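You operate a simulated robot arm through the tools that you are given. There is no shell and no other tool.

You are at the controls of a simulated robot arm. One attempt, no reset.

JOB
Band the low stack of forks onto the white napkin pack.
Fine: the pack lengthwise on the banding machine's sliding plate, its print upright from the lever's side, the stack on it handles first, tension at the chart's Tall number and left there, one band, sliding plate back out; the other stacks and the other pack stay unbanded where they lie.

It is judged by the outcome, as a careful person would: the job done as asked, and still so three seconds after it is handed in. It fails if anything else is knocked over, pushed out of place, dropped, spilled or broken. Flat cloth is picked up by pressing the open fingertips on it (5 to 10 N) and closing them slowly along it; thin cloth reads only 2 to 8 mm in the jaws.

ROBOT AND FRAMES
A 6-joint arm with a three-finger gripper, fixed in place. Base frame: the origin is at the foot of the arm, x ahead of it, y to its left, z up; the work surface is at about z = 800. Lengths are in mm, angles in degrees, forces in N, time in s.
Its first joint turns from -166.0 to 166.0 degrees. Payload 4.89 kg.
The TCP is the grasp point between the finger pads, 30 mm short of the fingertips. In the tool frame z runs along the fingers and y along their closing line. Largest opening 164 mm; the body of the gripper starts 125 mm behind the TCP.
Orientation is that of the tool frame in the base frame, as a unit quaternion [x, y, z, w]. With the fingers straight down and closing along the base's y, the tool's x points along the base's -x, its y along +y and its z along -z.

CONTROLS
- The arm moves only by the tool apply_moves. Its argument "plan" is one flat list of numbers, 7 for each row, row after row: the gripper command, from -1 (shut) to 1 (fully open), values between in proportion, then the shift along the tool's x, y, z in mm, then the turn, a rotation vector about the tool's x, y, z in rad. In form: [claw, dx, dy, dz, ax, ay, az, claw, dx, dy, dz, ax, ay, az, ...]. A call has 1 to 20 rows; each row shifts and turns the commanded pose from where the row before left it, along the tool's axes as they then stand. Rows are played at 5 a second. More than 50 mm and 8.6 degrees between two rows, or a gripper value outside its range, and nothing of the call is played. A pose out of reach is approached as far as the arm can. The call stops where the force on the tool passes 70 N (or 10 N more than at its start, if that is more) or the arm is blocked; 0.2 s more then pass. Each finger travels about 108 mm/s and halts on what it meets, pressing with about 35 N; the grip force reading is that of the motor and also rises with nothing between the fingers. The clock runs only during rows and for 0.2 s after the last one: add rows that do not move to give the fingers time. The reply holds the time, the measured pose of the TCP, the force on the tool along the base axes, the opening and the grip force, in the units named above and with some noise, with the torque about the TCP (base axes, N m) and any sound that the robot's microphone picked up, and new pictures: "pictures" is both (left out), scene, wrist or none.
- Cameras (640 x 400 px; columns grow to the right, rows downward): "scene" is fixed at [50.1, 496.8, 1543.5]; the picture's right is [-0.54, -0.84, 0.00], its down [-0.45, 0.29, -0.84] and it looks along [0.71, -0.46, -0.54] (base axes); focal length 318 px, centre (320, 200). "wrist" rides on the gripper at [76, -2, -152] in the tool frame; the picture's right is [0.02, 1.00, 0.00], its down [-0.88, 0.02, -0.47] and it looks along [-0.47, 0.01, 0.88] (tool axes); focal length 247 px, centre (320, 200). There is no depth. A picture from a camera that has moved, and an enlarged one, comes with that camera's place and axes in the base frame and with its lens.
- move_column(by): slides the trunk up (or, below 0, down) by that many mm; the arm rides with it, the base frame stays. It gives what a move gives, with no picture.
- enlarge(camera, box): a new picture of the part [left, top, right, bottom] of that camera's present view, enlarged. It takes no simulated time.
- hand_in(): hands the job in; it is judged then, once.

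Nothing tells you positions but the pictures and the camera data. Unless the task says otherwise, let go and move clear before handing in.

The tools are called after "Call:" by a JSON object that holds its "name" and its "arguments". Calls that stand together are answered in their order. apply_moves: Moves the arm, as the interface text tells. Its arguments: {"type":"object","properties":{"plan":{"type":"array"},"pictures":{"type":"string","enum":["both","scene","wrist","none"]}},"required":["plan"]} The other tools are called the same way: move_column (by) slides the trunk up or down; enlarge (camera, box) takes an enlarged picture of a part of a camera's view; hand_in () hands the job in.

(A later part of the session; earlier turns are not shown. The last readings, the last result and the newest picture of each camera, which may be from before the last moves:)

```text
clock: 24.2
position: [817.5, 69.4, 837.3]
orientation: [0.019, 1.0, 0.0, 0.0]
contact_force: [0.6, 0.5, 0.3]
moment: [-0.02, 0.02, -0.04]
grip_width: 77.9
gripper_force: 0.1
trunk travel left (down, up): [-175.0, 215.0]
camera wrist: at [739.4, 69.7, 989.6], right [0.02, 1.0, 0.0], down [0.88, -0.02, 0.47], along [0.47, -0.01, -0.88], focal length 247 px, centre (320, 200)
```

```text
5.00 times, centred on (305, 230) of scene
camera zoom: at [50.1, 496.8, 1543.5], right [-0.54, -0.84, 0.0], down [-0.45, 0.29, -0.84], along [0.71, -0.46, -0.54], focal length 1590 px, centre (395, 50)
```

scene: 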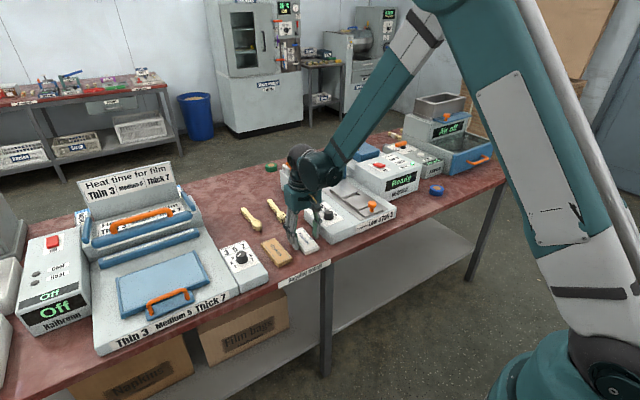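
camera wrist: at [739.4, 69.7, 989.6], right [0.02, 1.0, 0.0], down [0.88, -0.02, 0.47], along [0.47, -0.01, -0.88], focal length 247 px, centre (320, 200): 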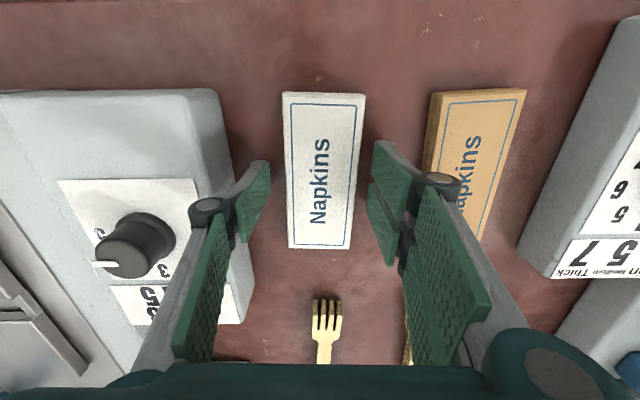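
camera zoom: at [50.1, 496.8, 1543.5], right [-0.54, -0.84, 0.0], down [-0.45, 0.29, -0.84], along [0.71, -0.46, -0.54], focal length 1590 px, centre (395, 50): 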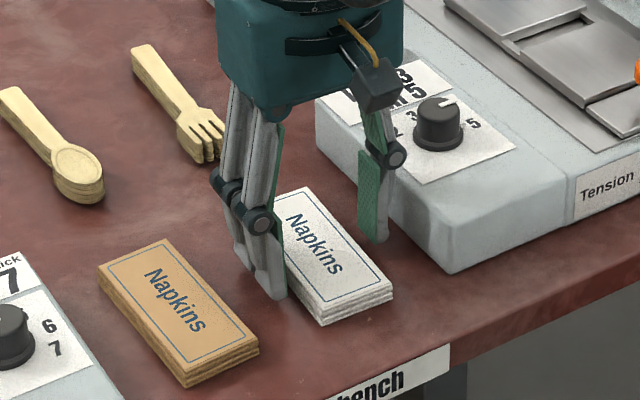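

Call:
{"name": "apply_moves", "arguments": {"plan": [-0.05, 0, 0, 3, 0, 0, 0, -0.15, 0, 0, 0, 0, 0, 0, -0.25, 0, 0, 0, 0, 0, 0, -0.35, 0, 0, 0, 0, 0, 0, -0.45, 0, 0, 0, 0, 0, 0, -0.6, 0, 0, 0, 0, 0, 0, -0.6, 0, 0, 0, 0, 0, 0, -0.6, 0, 0, 0, 0, 0, 0]}}

Call:
{"name": "enlarge", "arguments": {"camera": "scene", "box": [260, 190, 350, 270]}}

```text
clock: 26.0
position: [815.7, 69.5, 835.1]
orientation: [0.019, 1.0, 0.0, 0.0]
contact_force: [0.5, 0.9, 0.3]
moment: [0.0, -0.05, -0.02]
grip_width: 56.8
gripper_force: 34.5
trunk travel left (down, up): [-175.0, 215.0]
camera wrist: at [739.7, 69.0, 986.7], right [0.02, 1.0, 0.0], down [0.88, -0.02, 0.47], along [0.47, -0.01, -0.88], focal length 247 px, centre (320, 200)
```

scene: 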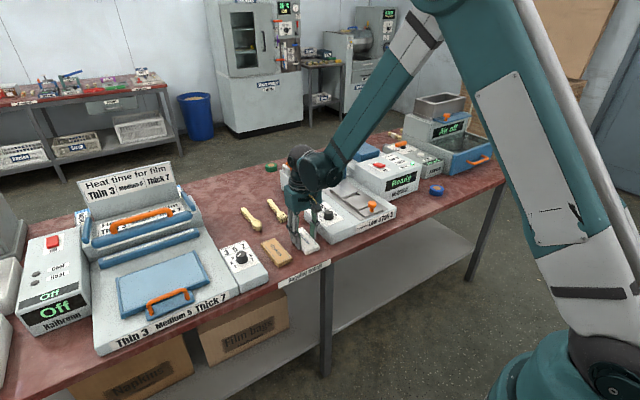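
wrist: 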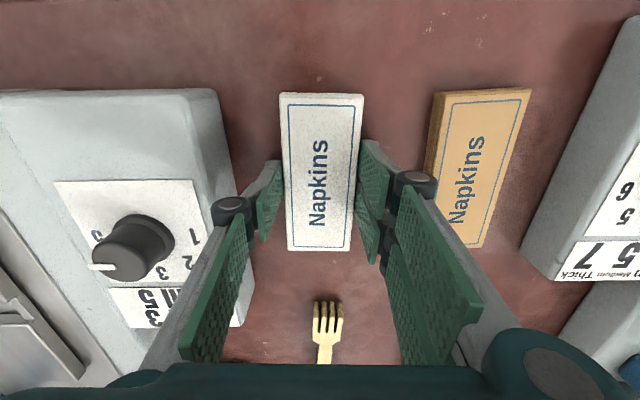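

```text
5.00 times, centred on (305, 230) of scene
camera zoom: at [50.1, 496.8, 1543.5], right [-0.54, -0.84, 0.0], down [-0.45, 0.29, -0.84], along [0.71, -0.46, -0.54], focal length 1590 px, centre (395, 50)
```

zoom: 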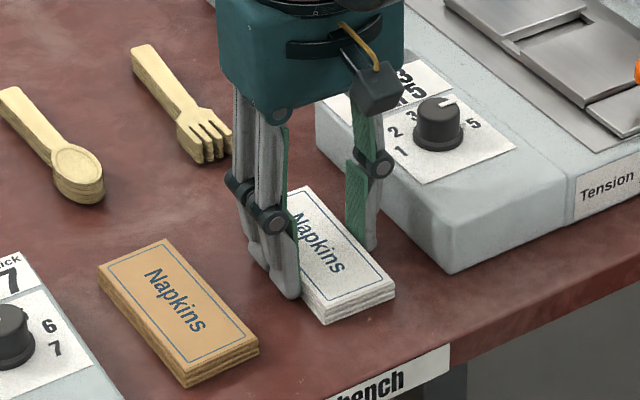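

Gripped firmly at 57 mm. Lifting straight up and checking that the pack stays in the jaws.

Call:
{"name": "apply_moves", "arguments": {"plan": [-0.6, 0, 0, -10, 0, 0, 0, -0.6, 0, 0, -20, 0, 0, 0, -0.6, 0, 0, -35, 0, 0, 0, -0.6, 0, 0, -40, 0, 0, 0, -0.6, 0, 0, -35, 0, 0, -0.04, -0.6, 0, 0, 0, 0, 0, 0]}}

Call:
{"name": "enlarge", "arguments": {"camera": "wrist", "box": [220, 60, 420, 260]}}

```text
clock: 27.4
position: [816.6, 67.9, 976.0]
orientation: [0.0, 1.0, 0.001, 0.0]
contact_force: [-0.3, -0.7, 0.2]
moment: [-0.01, -0.08, -0.03]
grip_width: 56.7
gripper_force: 35.1
trunk travel left (down, up): [-175.0, 215.0]
camera wrist: at [740.0, 64.8, 1127.9], right [-0.02, 1.0, 0.0], down [0.88, 0.02, 0.47], along [0.47, 0.01, -0.88], focal length 247 px, centre (320, 200)
```

scene: 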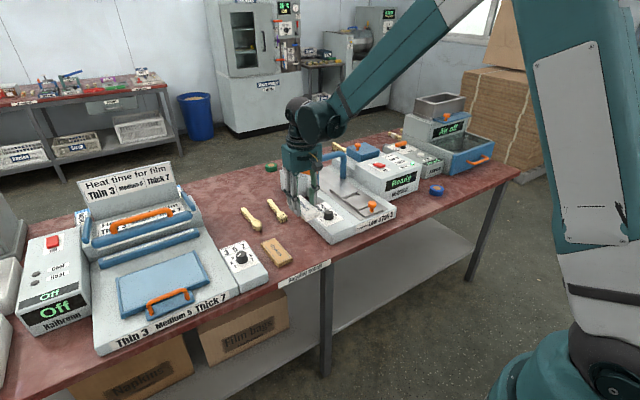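
wrist: 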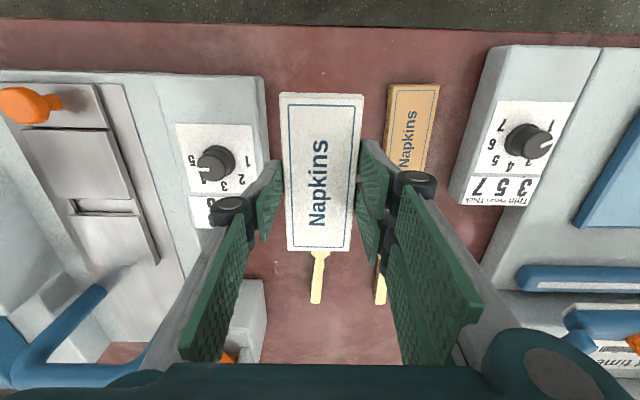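

```text
2.00 times, centred on (320, 160) of wrist
camera zoom: at [740.0, 64.8, 1127.9], right [-0.02, 1.0, 0.0], down [0.88, 0.02, 0.47], along [0.47, 0.01, -0.88], focal length 494 px, centre (320, 280)
```

zoom: 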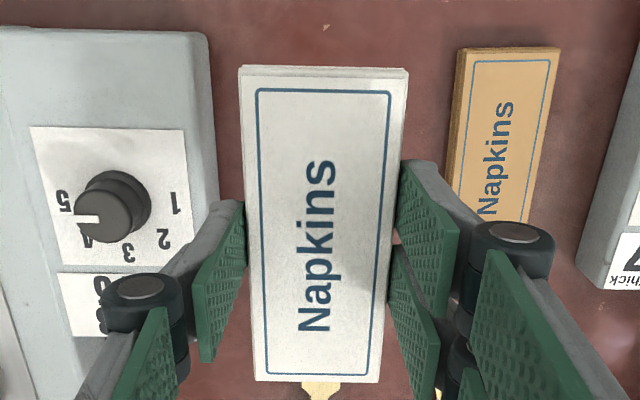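

The pack is held square to the jaws. Moving across above the dial and plate knob to over the sliding plate.

Call:
{"name": "apply_moves", "arguments": {"plan": [-0.6, 0, -39, 0, 0, 0, 0, -0.6, 0, -39, 0, 0, 0, 0, -0.6, 0, -39, 0, 0, 0, 0, -0.6, 0, -39, 0, 0, 0, 0, -0.6, 0, -39, 0, 0, 0, 0, -0.6, 0, -39, 0, 0, 0, 0, -0.6, 0, -40, 0, 0, 0, 0, -0.6, -27, 0, 0, 0, 0, 0, -0.6, -27, 0, 0, 0, 0, 0, -0.6, -27, 0, 0, 0, 0, 0, -0.6, 0, 0, 0, 0, 0, 0]}}

Call:
{"name": "enlarge", "arguments": {"camera": "wrist", "box": [220, 40, 420, 260]}}

Call:
{"name": "enlarge", "arguments": {"camera": "scene", "box": [290, 120, 420, 240]}}

```text
clock: 29.8
position: [897.7, -203.4, 973.2]
orientation: [-0.001, 1.0, 0.0, -0.001]
contact_force: [0.2, -0.6, -0.1]
moment: [0.0, 0.08, 0.0]
grip_width: 56.5
gripper_force: 35.7
trunk travel left (down, up): [-175.0, 215.0]
camera wrist: at [822.5, -207.2, 1126.0], right [-0.02, 1.0, 0.0], down [0.88, 0.02, 0.47], along [0.47, 0.01, -0.88], focal length 247 px, centre (320, 200)
```

scene: 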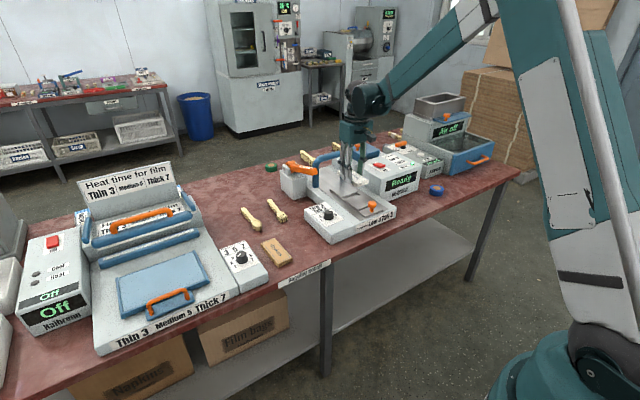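
wrist: 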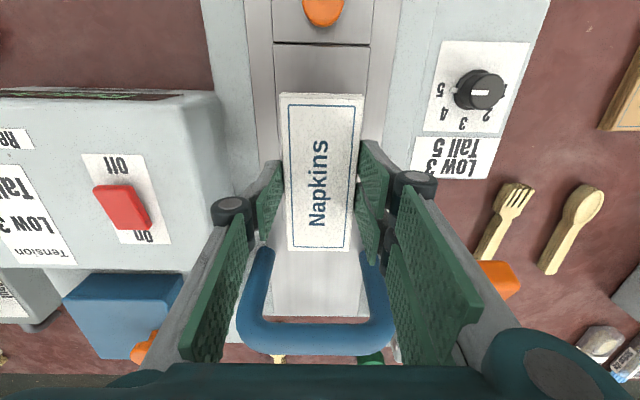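

```text
1.82 times, centred on (320, 150) of wrist
camera zoom: at [822.5, -207.2, 1126.0], right [-0.02, 1.0, 0.0], down [0.88, 0.02, 0.47], along [0.47, 0.01, -0.88], focal length 449 px, centre (320, 291)
```

zoom: 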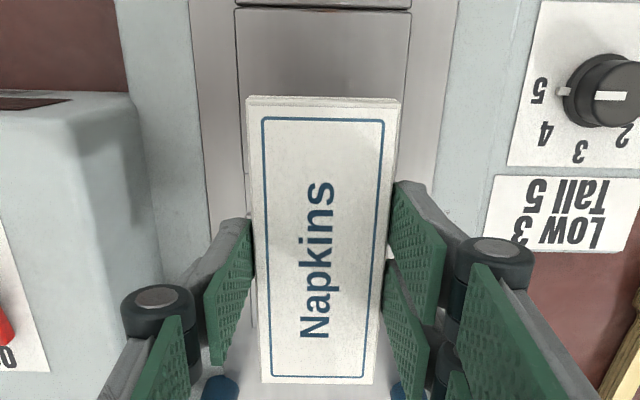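

```text
3.33 times, centred on (355, 180) of scene
camera zoom: at [50.1, 496.8, 1543.5], right [-0.54, -0.84, 0.0], down [-0.45, 0.29, -0.84], along [0.71, -0.46, -0.54], focal length 1060 px, centre (203, 267)
```

zoom: 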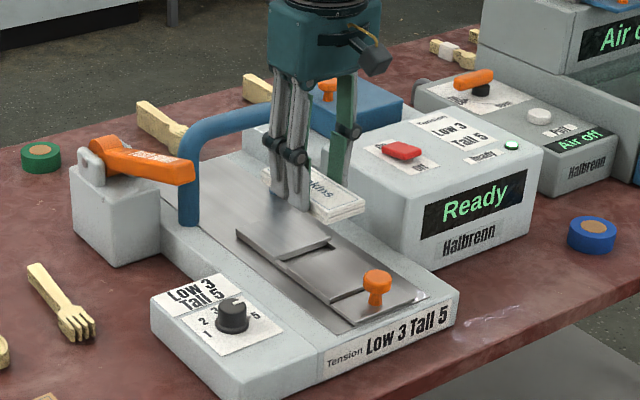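

The pack is centred over the plate (plate centre about (898, -206)). Lowering to just above it.

Call:
{"name": "apply_moves", "arguments": {"plan": [-0.6, 0, 0, 25, 0, 0, 0, -0.6, 0, 0, 25, 0, 0, 0, -0.6, 0, 0, 15, 0, 0, 0, -0.6, 0, 0, 5, 0, 0, 0, -0.6, 0, 0, 0, 0, 0, 0]}}

Call:
{"name": "enlarge", "arguments": {"camera": "scene", "box": [310, 140, 410, 220]}}

```text
clock: 31.0
position: [897.8, -202.9, 905.0]
orientation: [0.0, 1.0, 0.001, 0.0]
contact_force: [0.8, 0.4, 0.2]
moment: [0.03, 0.01, -0.01]
grip_width: 56.9
gripper_force: 34.6
trunk travel left (down, up): [-175.0, 215.0]
camera wrist: at [821.2, -206.3, 1057.5], right [-0.02, 1.0, 0.0], down [0.88, 0.02, 0.47], along [0.47, 0.01, -0.88], focal length 247 px, centre (320, 200)
```

scene: 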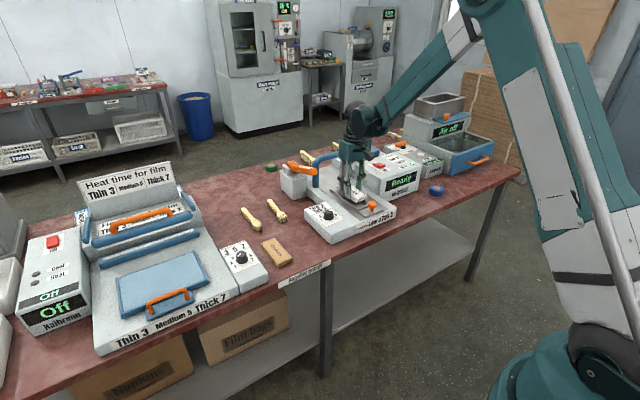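
wrist: 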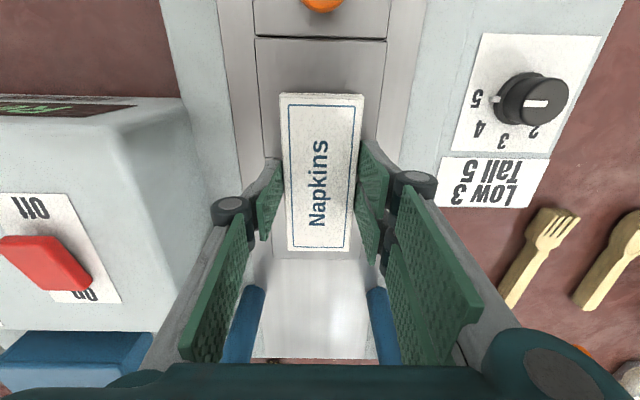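

```text
5.00 times, centred on (360, 180) of scene
camera zoom: at [50.1, 496.8, 1543.5], right [-0.54, -0.84, 0.0], down [-0.45, 0.29, -0.84], along [0.71, -0.46, -0.54], focal length 1590 px, centre (120, 300)
```

zoom: 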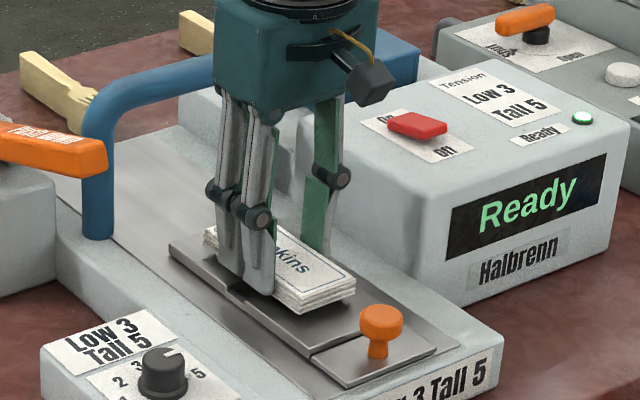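

Call:
{"name": "apply_moves", "arguments": {"plan": [-0.6, 0, 0, 4, 0, 0, 0, -0.6, 0, 0, 4, 0, 0, 0, -0.6, 0, 0, 2, 0, 0, 0, -0.6, 0, 0, 0, 0, 0, 0], "pictures": "scene"}}

Call:
{"name": "enlarge", "arguments": {"camera": "scene", "box": [330, 160, 390, 210]}}

```text
clock: 32.0
position: [898.5, -203.8, 895.7]
orientation: [-0.001, 1.0, 0.0, 0.001]
contact_force: [6.0, 2.6, 34.9]
moment: [0.1, -0.18, 0.0]
grip_width: 56.7
gripper_force: 35.1
trunk travel left (down, up): [-175.0, 215.0]
```

scene: 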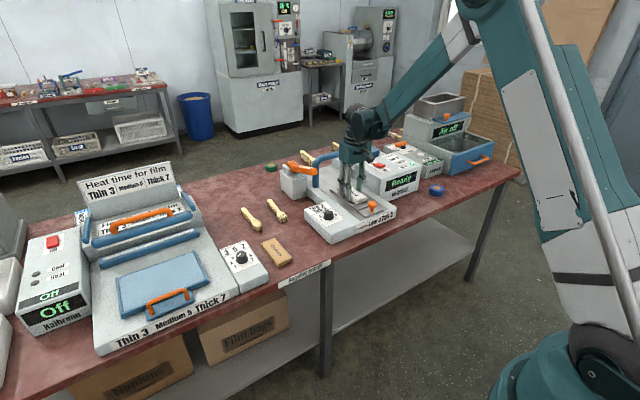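

```text
8.00 times, centred on (360, 185) of scene
camera zoom: at [50.1, 496.8, 1543.5], right [-0.54, -0.84, 0.0], down [-0.45, 0.29, -0.84], along [0.71, -0.46, -0.54], focal length 2543 px, centre (0, 320)
```

zoom: 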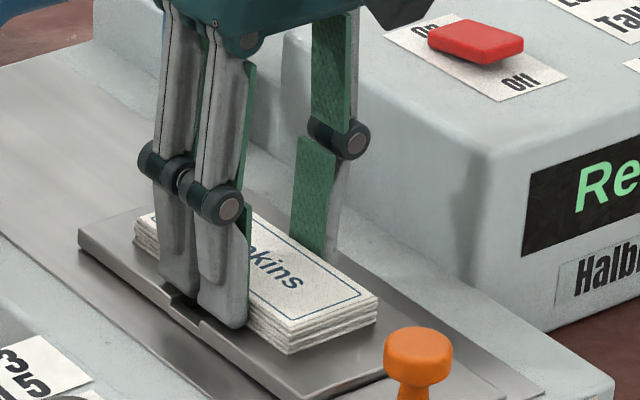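

The pack is touching the plate (35 N). I'll ease up slightly, release slowly, and lift clear.

Call:
{"name": "apply_moves", "arguments": {"plan": [-0.6, 0, 0, -2, 0, 0, 0, -0.25, 0, 0, 0, 0, 0, 0, -0.15, 0, 0, 0, 0, 0, 0, -0.05, 0, 0, 0, 0, 0, 0, -0.05, 0, 0, 0, 0, 0, 0, -0.05, 0, 0, -10, 0, 0, 0, -0.05, 0, 0, -30, 0, 0, 0, -0.05, 0, 0, -40, 0, 0, 0, -0.05, 0, 0, -40, 0, 0, 0, -0.05, 0, 0, 0, 0, 0, 0]}}

Call:
{"name": "enlarge", "arguments": {"camera": "wrist", "box": [220, 40, 420, 260]}}

Call:
{"name": "enlarge", "arguments": {"camera": "scene", "box": [330, 150, 400, 220]}}

```text
clock: 34.2
position: [897.3, -204.6, 1019.0]
orientation: [0.0, 1.0, -0.001, 0.001]
contact_force: [-0.9, -0.2, 1.9]
moment: [0.0, -0.1, 0.0]
grip_width: 77.7
gripper_force: 0.1
trunk travel left (down, up): [-175.0, 215.0]
camera wrist: at [820.4, -208.1, 1171.2], right [-0.02, 1.0, 0.0], down [0.88, 0.02, 0.47], along [0.47, 0.01, -0.88], focal length 247 px, centre (320, 200)
```

scene: 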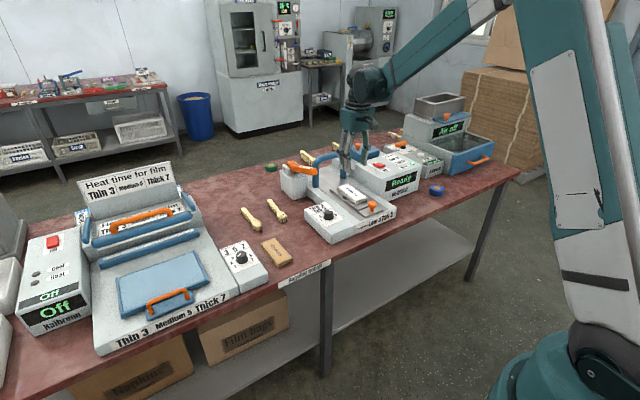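
wrist: 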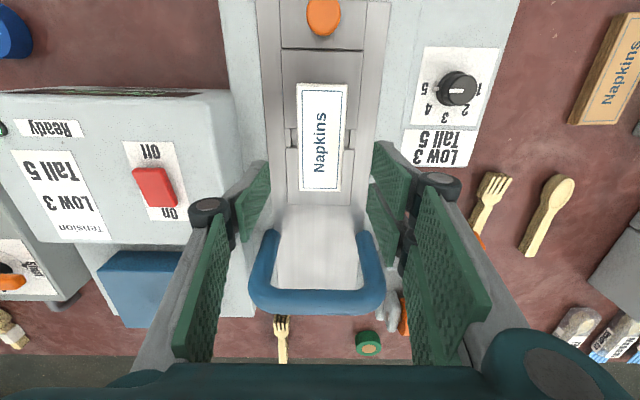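

```text
1.82 times, centred on (320, 150) of wrist
camera zoom: at [820.4, -208.1, 1171.2], right [-0.02, 1.0, 0.0], down [0.88, 0.02, 0.47], along [0.47, 0.01, -0.88], focal length 449 px, centre (320, 291)
```

zoom: 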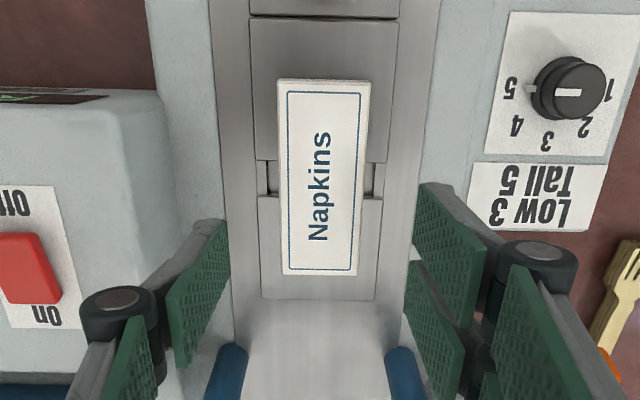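

```text
5.71 times, centred on (365, 185) of scene
camera zoom: at [50.1, 496.8, 1543.5], right [-0.54, -0.84, 0.0], down [-0.45, 0.29, -0.84], along [0.71, -0.46, -0.54], focal length 1817 px, centre (63, 286)
```

zoom: 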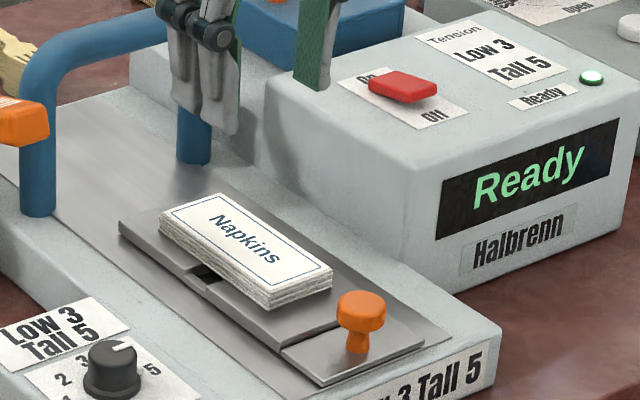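

The pack lies square and centred on the plate over the slot, print reading from the lever's side. Now I go up and over towards the low fork stack near (1035, 69).

Call:
{"name": "apply_moves", "arguments": {"plan": [-0.05, 0, 0, -40, 0, 0, 0, -0.05, 0, 39, 0, 0, 0, 0, -0.05, 0, 39, 0, 0, 0, 0, -0.05, 0, 39, 0, 0, 0, 0, -0.05, 0, 39, 0, 0, 0, 0, -0.05, 0, 39, 0, 0, 0, 0, -0.05, 0, 39, 0, 0, 0, 0, -0.05, 0, 40, 0, 0, 0, 0, -0.05, 0, 0, 0, 0, 0, 0]}}

Call:
{"name": "enlarge", "arguments": {"camera": "wrist", "box": [260, 130, 400, 270]}}

Call:
{"name": "enlarge", "arguments": {"camera": "scene", "box": [255, 190, 305, 230]}}

```text
clock: 36.2
position: [898.6, 72.3, 1053.8]
orientation: [-0.002, 1.0, 0.0, 0.001]
contact_force: [0.1, -0.4, -0.8]
moment: [-0.06, 0.02, 0.01]
grip_width: 77.8
gripper_force: 0.0
trunk travel left (down, up): [-175.0, 215.0]
camera wrist: at [822.5, 68.9, 1206.2], right [-0.02, 1.0, 0.0], down [0.88, 0.02, 0.47], along [0.47, 0.01, -0.88], focal length 247 px, centre (320, 200)
```

scene: 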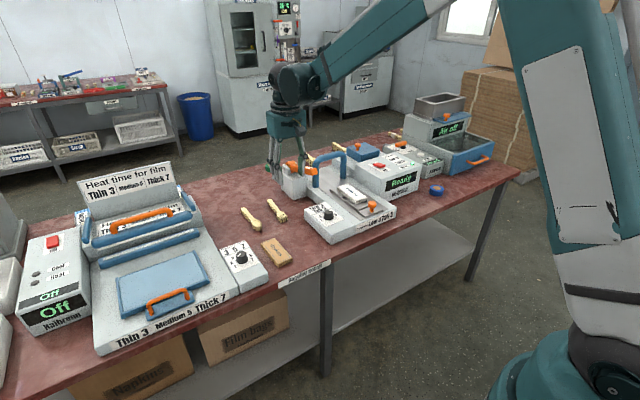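
wrist: 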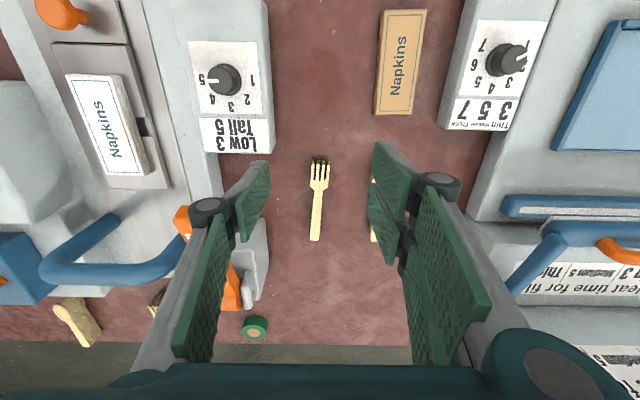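

```text
2.86 times, centred on (330, 200) of wrist
camera zoom: at [822.5, 68.9, 1206.2], right [-0.02, 1.0, 0.0], down [0.88, 0.02, 0.47], along [0.47, 0.01, -0.88], focal length 706 px, centre (291, 200)
```

zoom: 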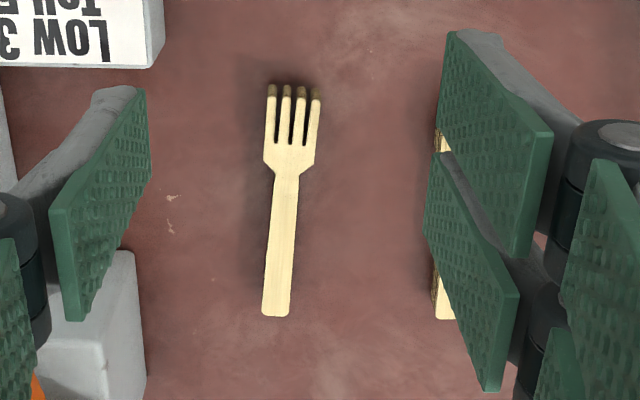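

```text
10.00 times, centred on (280, 210) of scene
camera zoom: at [50.1, 496.8, 1543.5], right [-0.54, -0.84, 0.0], down [-0.45, 0.29, -0.84], along [0.71, -0.46, -0.54], focal length 3179 px, centre (720, 100)
```

zoom: 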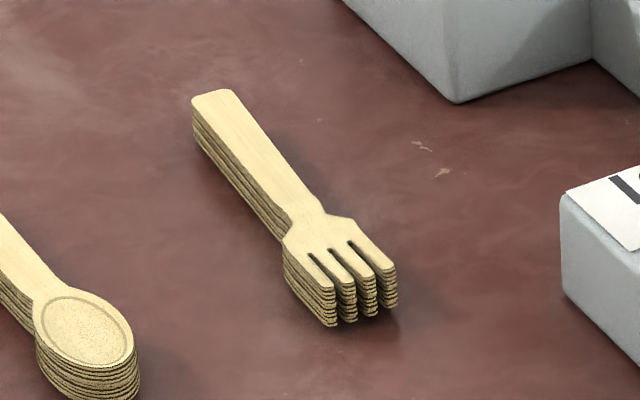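

The low fork stack runs from tines at x ≈ 957 to handle end x ≈ 1120 at y ≈ 70, about 16 mm tall. It is beyond straight-down reach, so I'll tilt the tool 12° outward, match the stack's 2.9° yaw, and approach above its balance point (1031, 70).

Call:
{"name": "apply_moves", "arguments": {"plan": [-0.27, 0, 0, 0, 0, 0, 0.05, -0.27, 0, 0, 0, 0, -0.1047, 0, -0.27, 0, 0, 0, 0, -0.1047, 0, -0.27, -27, 1.1, 32.3, 0, 0, 0, -0.27, -27, 1.1, 32.3, 0, 0, 0, -0.27, -27, 1.1, 32.3, 0, 0, 0, -0.27, -27, 1.1, 32.3, 0, 0, 0, -0.27, 0, 0, 0, 0, 0, 0]}}

Call:
{"name": "enlarge", "arguments": {"camera": "wrist", "box": [230, 100, 410, 280]}}

Call:
{"name": "enlarge", "arguments": {"camera": "scene", "box": [220, 130, 340, 240]}}

```text
clock: 38.0
position: [1030.6, 67.1, 951.6]
orientation: [0.025, 0.994, -0.002, 0.105]
contact_force: [0.2, 0.0, -0.3]
moment: [-0.01, 0.06, -0.02]
grip_width: 60.0
gripper_force: 0.0
trunk travel left (down, up): [-175.0, 215.0]
camera wrist: at [924.6, 69.2, 1083.8], right [0.03, 1.0, 0.0], down [0.76, -0.02, 0.65], along [0.65, -0.02, -0.76], focal length 247 px, centre (320, 200)
```

scene: 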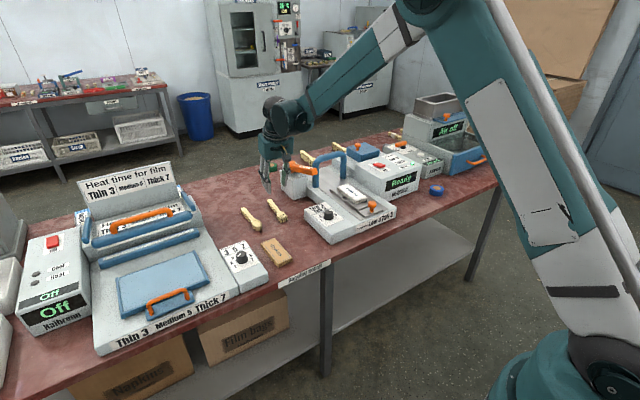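
wrist: 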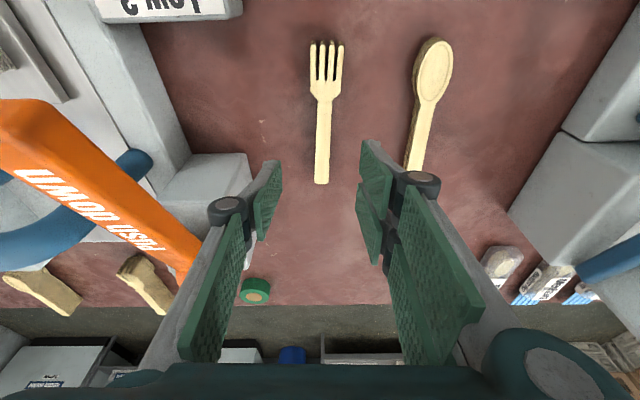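

```text
2.22 times, centred on (320, 190) of wrist
camera zoom: at [924.6, 69.2, 1083.8], right [0.03, 1.0, 0.0], down [0.76, -0.02, 0.65], along [0.65, -0.02, -0.76], focal length 549 px, centre (320, 222)
```

zoom: 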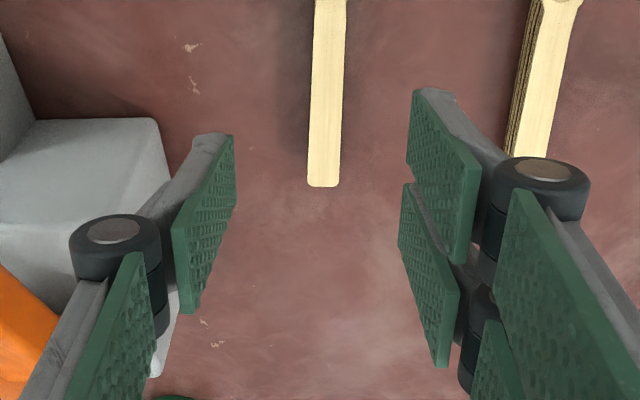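

```text
3.64 times, centred on (280, 185) of scene
camera zoom: at [50.1, 496.8, 1543.5], right [-0.54, -0.84, 0.0], down [-0.45, 0.29, -0.84], along [0.71, -0.46, -0.54], focal length 1156 px, centre (466, 254)
```

zoom: 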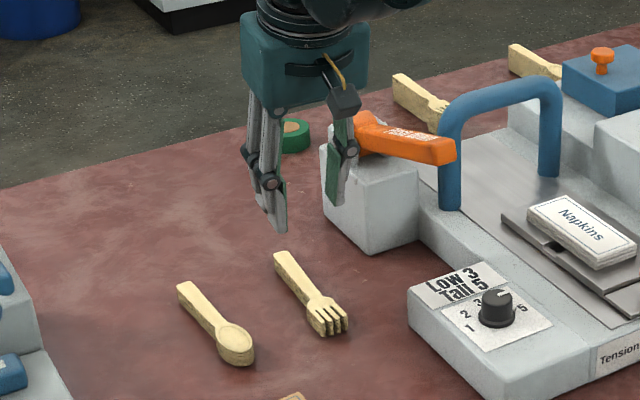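

Reach is fine here. I'll correct 3.7 mm sideways and descend most of the way.

Call:
{"name": "apply_moves", "arguments": {"plan": [-0.27, 7, 3.7, 33, 0, 0, 0.01, -0.27, 7, 0, 33, 0, 0, 0, -0.27, 4, 0, 19, 0, 0, 0, -0.27, 2, 0, 10, 0, 0, 0, -0.27, 0, 0, 0, 0, 0, 0]}}

Call:
{"name": "enlarge", "arguments": {"camera": "wrist", "box": [240, 60, 400, 260]}}

Call:
{"name": "enlarge", "arguments": {"camera": "scene", "box": [230, 160, 330, 240]}}

```text
clock: 39.2
position: [1031.4, 70.5, 854.6]
orientation: [0.029, 0.994, -0.002, 0.104]
contact_force: [0.4, 0.1, 0.0]
moment: [-0.02, 0.02, 0.0]
grip_width: 59.7
gripper_force: 0.1
trunk travel left (down, up): [-175.0, 215.0]
camera wrist: at [924.3, 74.1, 987.6], right [0.04, 1.0, 0.0], down [0.76, -0.03, 0.65], along [0.65, -0.03, -0.76], focal length 247 px, centre (320, 200)
```

scene: 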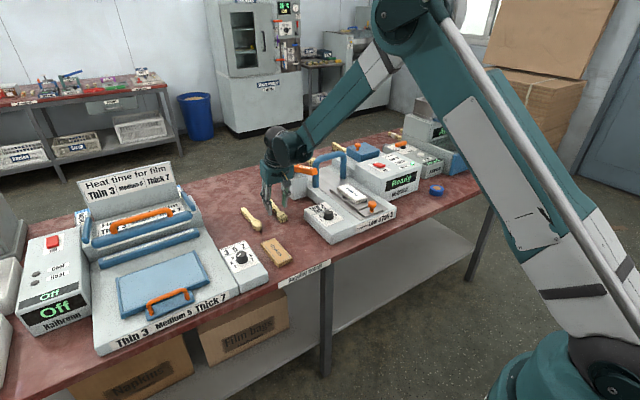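
wrist: 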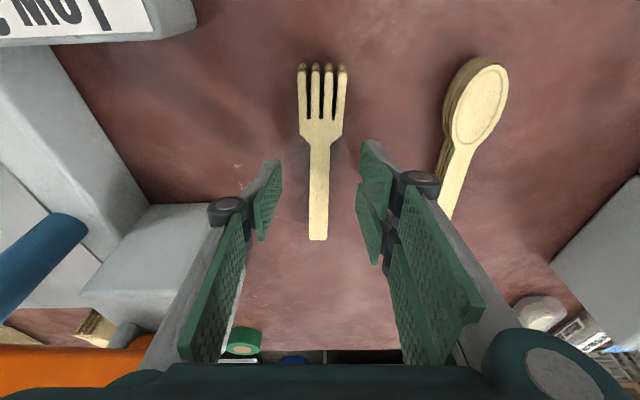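

```text
2.00 times, centred on (320, 160) of wrist
camera zoom: at [924.3, 74.1, 987.6], right [0.04, 1.0, 0.0], down [0.76, -0.03, 0.65], along [0.65, -0.03, -0.76], focal length 494 px, centre (320, 280)
```

zoom: 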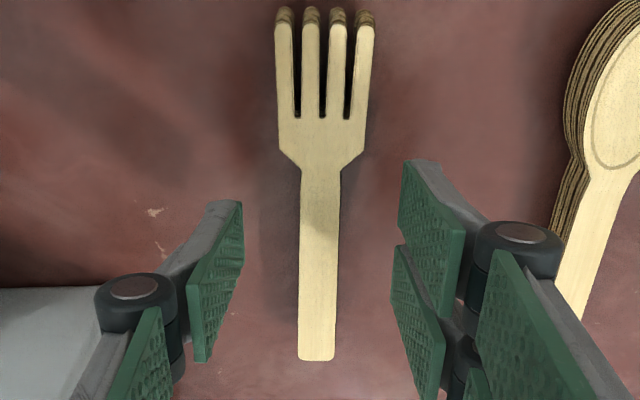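

```text
5.00 times, centred on (280, 200) of scene
camera zoom: at [50.1, 496.8, 1543.5], right [-0.54, -0.84, 0.0], down [-0.45, 0.29, -0.84], along [0.71, -0.46, -0.54], focal length 1590 px, centre (520, 200)
```

zoom: 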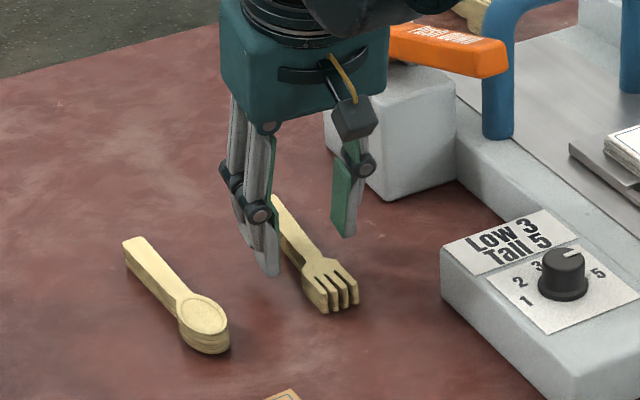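

Call:
{"name": "apply_moves", "arguments": {"plan": [-0.27, 2, 0, 10, 0, 0, 0, -0.27, 1.2, 0, 5.8, 0, 0, 0, -0.27, 0.7, 0, 3.4, 0, 0, 0, -0.27, 0, 0, 0, 0, 0, 0]}}

Call:
{"name": "enlarge", "arguments": {"camera": "scene", "box": [250, 180, 310, 230]}}

```text
clock: 40.2
position: [1029.9, 70.6, 834.5]
orientation: [0.029, 0.994, -0.002, 0.104]
contact_force: [0.1, 0.2, -0.3]
moment: [0.0, 0.0, 0.0]
grip_width: 59.9
gripper_force: 0.0
trunk travel left (down, up): [-175.0, 215.0]
camera wrist: at [923.7, 74.2, 968.7], right [0.04, 1.0, 0.0], down [0.76, -0.03, 0.65], along [0.65, -0.03, -0.76], focal length 247 px, centre (320, 200)
```

scene: 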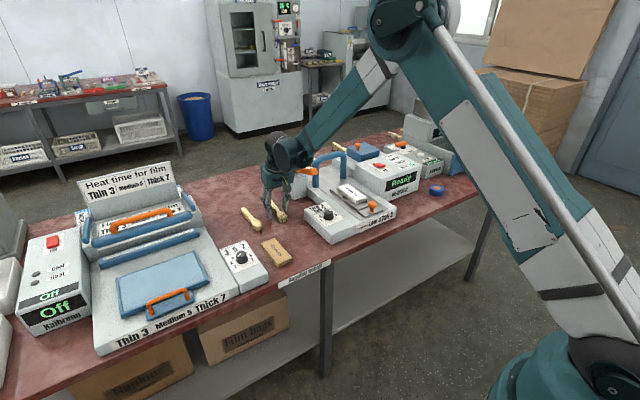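
wrist: 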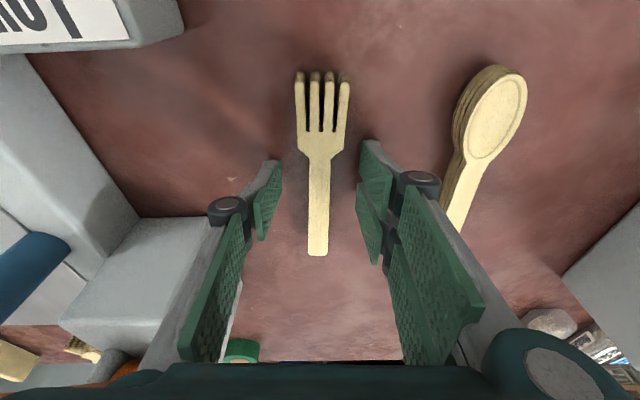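

```text
8.00 times, centred on (280, 205) of scene
camera zoom: at [50.1, 496.8, 1543.5], right [-0.54, -0.84, 0.0], down [-0.45, 0.29, -0.84], along [0.71, -0.46, -0.54], focal length 2543 px, centre (640, 160)
```

zoom: 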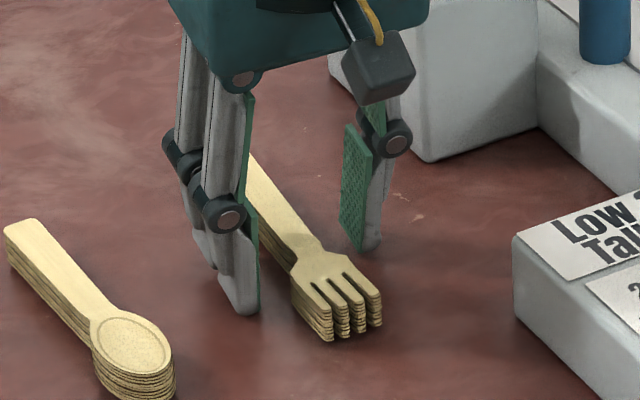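

Call:
{"name": "apply_moves", "arguments": {"plan": [-0.27, 0.3, 0, 1.5, 0, 0, 0, -0.4, 0, 0, 0, 0, 0, 0, -0.5, 0, 0, 0, 0, 0, 0, -0.6, 0, 0, 0, 0, 0, 0, -0.7, 0, 0, 0, 0, 0, 0, -0.8, 0, 0, 0, 0, 0, 0, -0.95, 0, 0, 0, 0, 0, 0, -0.95, 0, 0, 0, 0, 0, 0, -0.95, 0, 0, 0, 0, 0, 0]}}

Call:
{"name": "enlarge", "arguments": {"camera": "scene", "box": [250, 180, 310, 230]}}

Call:
{"name": "enlarge", "arguments": {"camera": "wrist", "box": [240, 60, 400, 280]}}

```text
clock: 42.2
position: [1030.6, 70.5, 833.3]
orientation: [0.029, 0.994, -0.003, 0.104]
contact_force: [-1.2, -3.7, 8.6]
moment: [-0.17, 0.34, 0.13]
grip_width: 19.2
gripper_force: 35.0
trunk travel left (down, up): [-175.0, 215.0]
camera wrist: at [923.3, 73.8, 967.5], right [0.04, 1.0, 0.0], down [0.76, -0.03, 0.65], along [0.65, -0.03, -0.76], focal length 247 px, centre (320, 200)
```

scene: 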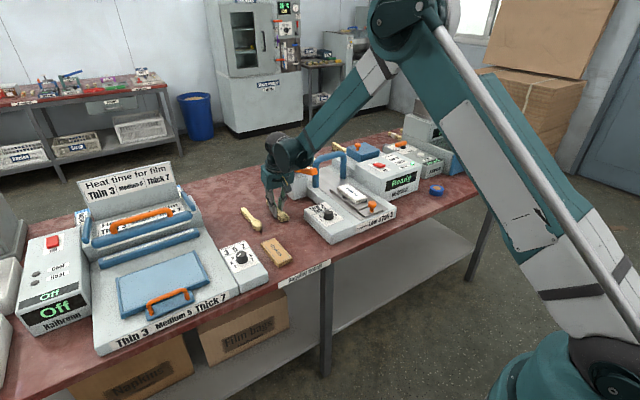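
wrist: 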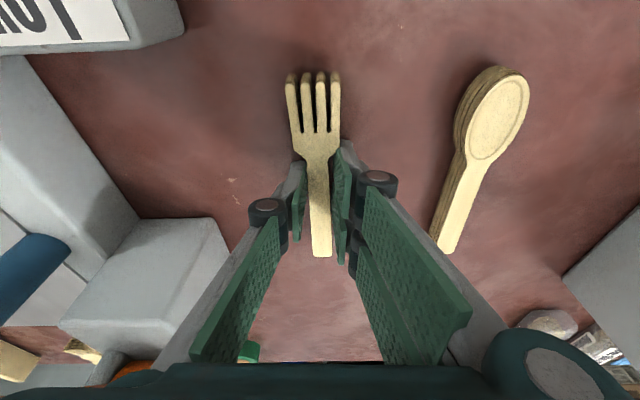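

```text
8.00 times, centred on (280, 205) of scene
camera zoom: at [50.1, 496.8, 1543.5], right [-0.54, -0.84, 0.0], down [-0.45, 0.29, -0.84], along [0.71, -0.46, -0.54], focal length 2543 px, centre (640, 160)
```

zoom: 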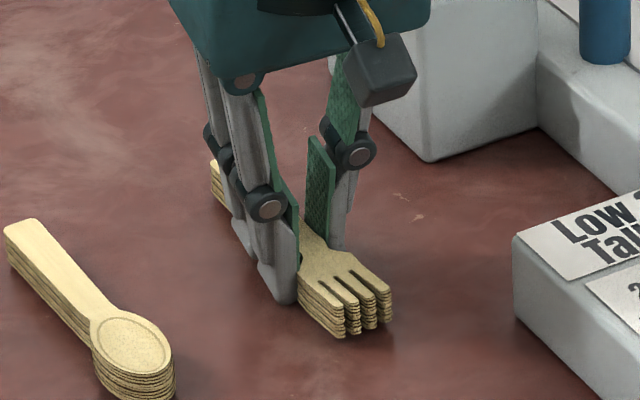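

```text
1.82 times, centred on (320, 170) of wrist
camera zoom: at [923.3, 73.8, 967.5], right [0.04, 1.0, 0.0], down [0.76, -0.03, 0.65], along [0.65, -0.03, -0.76], focal length 449 px, centre (320, 254)
```

zoom: 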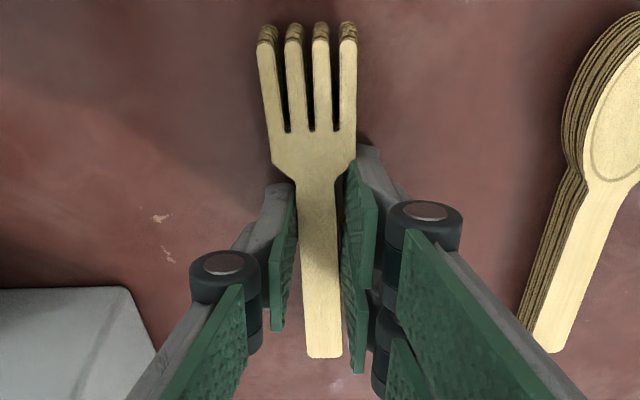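

The closing pads caught the shoulder of the fork heads and turned the stack about 3° (it's now nearly parallel to base x). I'll reopen, align to the new yaw, and regrip about 14 mm further along the handle.

Call:
{"name": "apply_moves", "arguments": {"plan": [-0.6, 0, 0, -1, 0, 0, 0, -0.27, 0, 0, 0, 0, 0, 0, -0.27, 0, 0, 0, 0, 0, 0, -0.27, -0.3, -1, -1.5, -0.006, 0, -0.0284, -0.27, -6.8, -1.2, 1.4, -0.006, 0, -0.0283, -0.27, -6.9, 0, 1.5, 0, 0, 0, -0.27, 0, 0, 0, 0, 0, 0]}}

Call:
{"name": "enlarge", "arguments": {"camera": "wrist", "box": [240, 40, 400, 280]}}

Call:
{"name": "enlarge", "arguments": {"camera": "scene", "box": [250, 180, 310, 230]}}

```text
clock: 43.8
position: [1044.3, 67.9, 835.6]
orientation: [0.001, 0.995, 0.002, 0.104]
contact_force: [0.3, 0.1, 0.6]
moment: [0.02, 0.0, 0.0]
grip_width: 59.7
gripper_force: 0.1
trunk travel left (down, up): [-175.0, 215.0]
camera wrist: at [937.2, 65.4, 969.4], right [-0.02, 1.0, 0.0], down [0.76, 0.02, 0.65], along [0.65, 0.01, -0.76], focal length 247 px, centre (320, 200)
```

scene: 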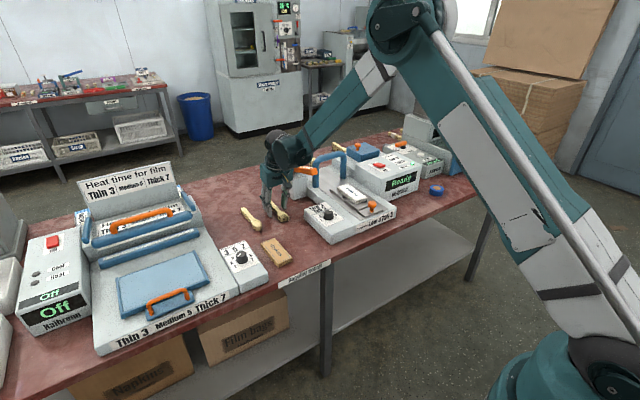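
wrist: 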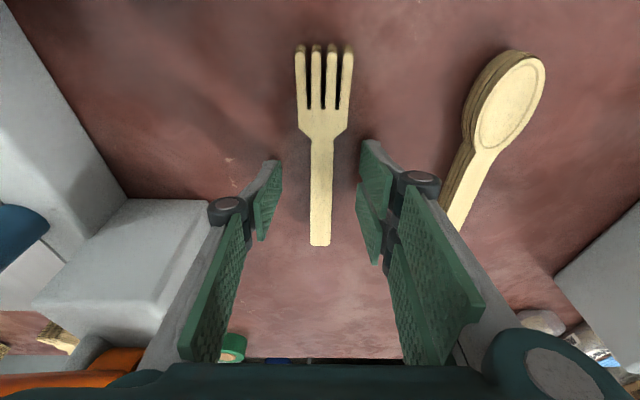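

```text
1.67 times, centred on (320, 160) of wrist
camera zoom: at [937.2, 65.4, 969.4], right [-0.02, 1.0, 0.0], down [0.76, 0.02, 0.65], along [0.65, 0.01, -0.76], focal length 412 px, centre (320, 267)
```

zoom: 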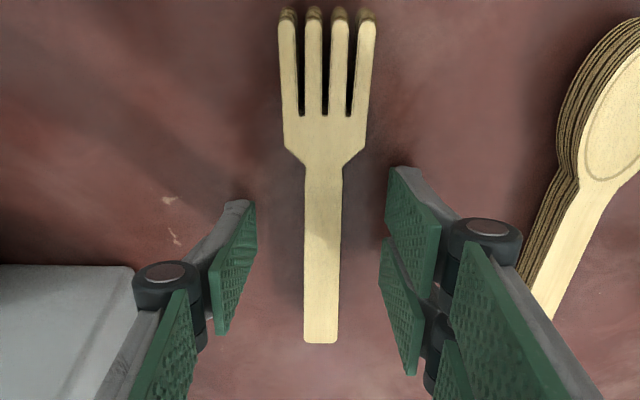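

```text
8.00 times, centred on (280, 205) of scene
camera zoom: at [50.1, 496.8, 1543.5], right [-0.54, -0.84, 0.0], down [-0.45, 0.29, -0.84], along [0.71, -0.46, -0.54], focal length 2543 px, centre (640, 160)
```

zoom: 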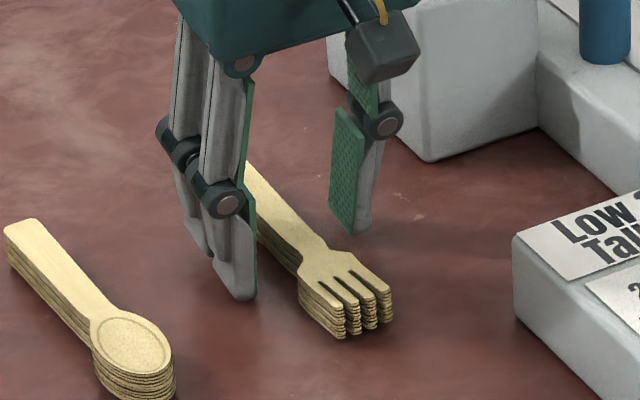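

Aligned on the handle, clear of the shoulder. Closing slowly again.

Call:
{"name": "apply_moves", "arguments": {"plan": [-0.27, 0.2, 0, 1.2, 0, 0, 0, -0.4, 0, 0, 0, 0, 0, 0, -0.5, 0, 0, 0, 0, 0, 0, -0.6, 0, 0, 0, 0, 0, 0, -0.7, 0, 0, 0, 0, 0, 0, -0.75, 0, 0, 0, 0, 0, 0, -0.8, 0, 0, 0, 0, 0, 0, -0.85, 0, 0, 0, 0, 0, 0, -0.95, 0, 0, 0, 0, 0, 0, -0.95, 0, 0, 0, 0, 0, 0]}}

Call:
{"name": "enlarge", "arguments": {"camera": "wrist", "box": [240, 40, 400, 280]}}

Call:
{"name": "enlarge", "arguments": {"camera": "scene", "box": [250, 180, 310, 230]}}

```text
clock: 46.0
position: [1044.2, 68.2, 834.8]
orientation: [0.001, 0.995, 0.0, 0.104]
contact_force: [-0.2, 0.6, 0.2]
moment: [0.02, -0.03, -0.02]
grip_width: 16.5
gripper_force: 34.8
trunk travel left (down, up): [-175.0, 215.0]
camera wrist: at [937.3, 65.2, 968.3], right [-0.02, 1.0, 0.0], down [0.76, 0.02, 0.65], along [0.65, 0.01, -0.76], focal length 247 px, centre (320, 200)
```

scene: 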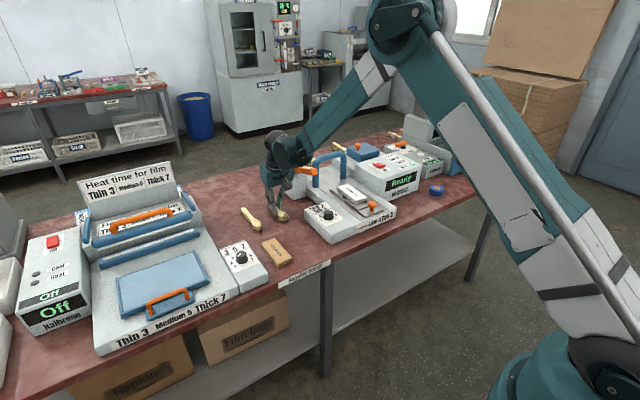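
wrist: 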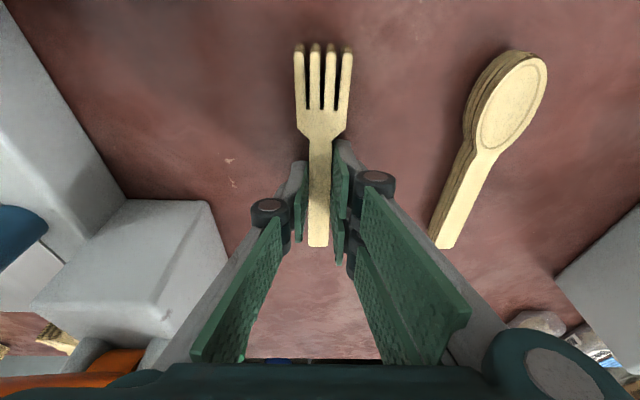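

```text
1.67 times, centred on (320, 160) of wrist
camera zoom: at [937.3, 65.2, 968.3], right [-0.02, 1.0, 0.0], down [0.76, 0.02, 0.65], along [0.65, 0.01, -0.76], focal length 412 px, centre (320, 267)
```

zoom: 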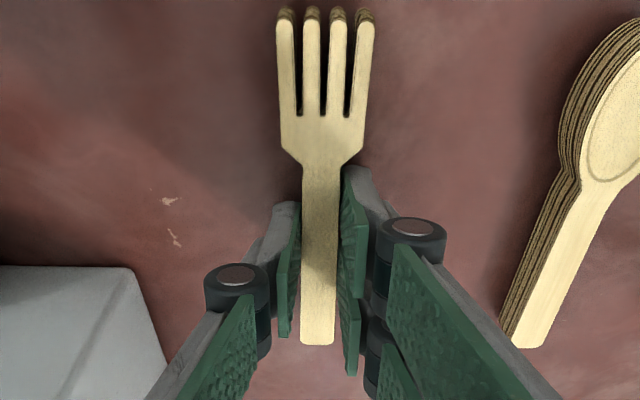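

```text
8.00 times, centred on (280, 205) of scene
camera zoom: at [50.1, 496.8, 1543.5], right [-0.54, -0.84, 0.0], down [-0.45, 0.29, -0.84], along [0.71, -0.46, -0.54], focal length 2543 px, centre (640, 160)
```

zoom: 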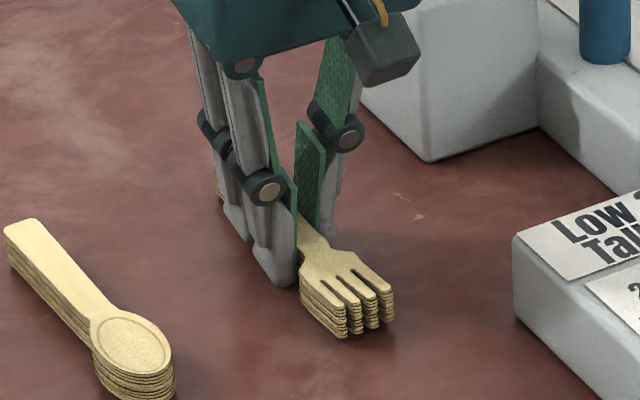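

Clean grip at 16.5 mm. Lifting a little to check that the whole stack comes up level.

Call:
{"name": "apply_moves", "arguments": {"plan": [-0.95, -1.04, 0, -4.9, 0, 0, 0, -0.95, -2.08, 0, -9.8, 0, 0, 0, -0.95, -4.2, 0, -19.6, 0, 0, 0, -0.95, -4.2, 0, -19.6, 0, 0, 0, -0.95, 0, 0, 0, 0, 0, 0]}}

Call:
{"name": "enlarge", "arguments": {"camera": "wrist", "box": [240, 40, 400, 280]}}

Call:
{"name": "enlarge", "arguments": {"camera": "scene", "box": [240, 170, 310, 230]}}

```text
clock: 47.2
position: [1044.6, 68.0, 890.5]
orientation: [0.001, 0.994, 0.0, 0.105]
contact_force: [-0.2, 0.7, 0.3]
moment: [-0.02, -0.02, 0.04]
grip_width: 16.6
gripper_force: 35.2
trunk travel left (down, up): [-175.0, 215.0]
camera wrist: at [937.2, 65.2, 1024.2], right [-0.02, 1.0, 0.0], down [0.76, 0.02, 0.65], along [0.65, 0.01, -0.76], focal length 247 px, centre (320, 200)
```

scene: 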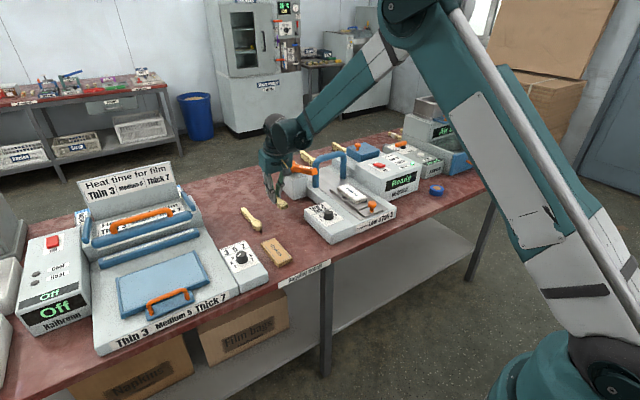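
wrist: 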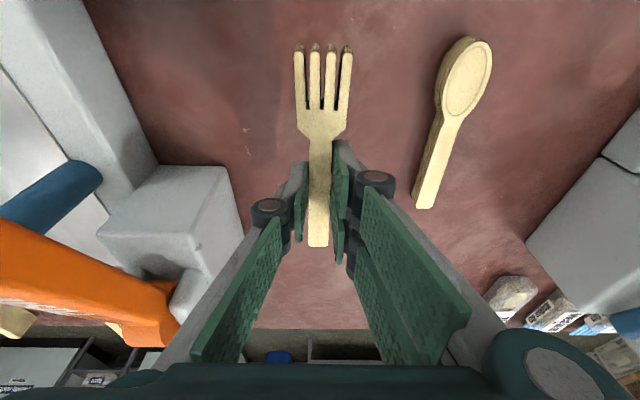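

```text
1.67 times, centred on (320, 160) of wrist
camera zoom: at [937.2, 65.2, 1024.2], right [-0.02, 1.0, 0.0], down [0.76, 0.02, 0.65], along [0.65, 0.01, -0.76], focal length 412 px, centre (320, 267)
```

zoom: 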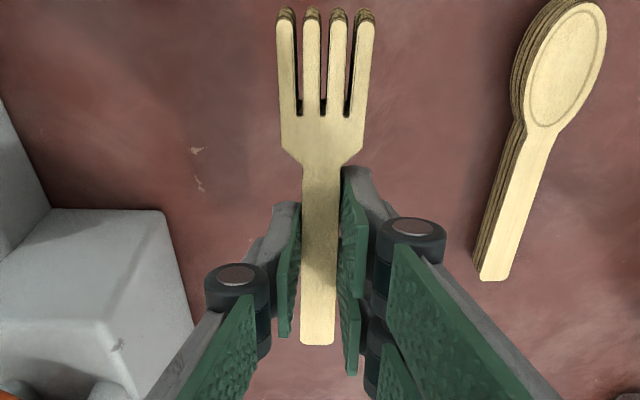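

```text
6.67 times, centred on (275, 200) of scene
camera zoom: at [50.1, 496.8, 1543.5], right [-0.54, -0.84, 0.0], down [-0.45, 0.29, -0.84], along [0.71, -0.46, -0.54], focal length 2119 px, centre (620, 200)
```

zoom: 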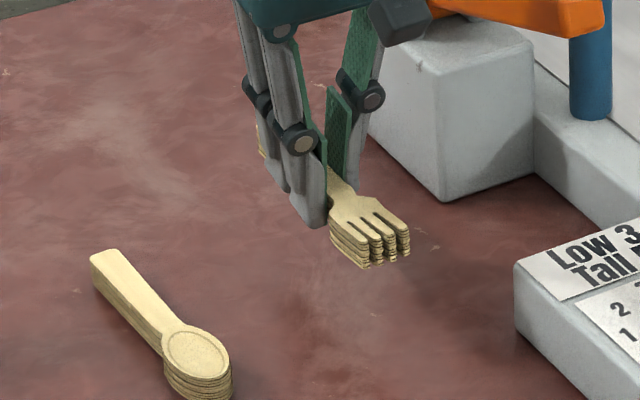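

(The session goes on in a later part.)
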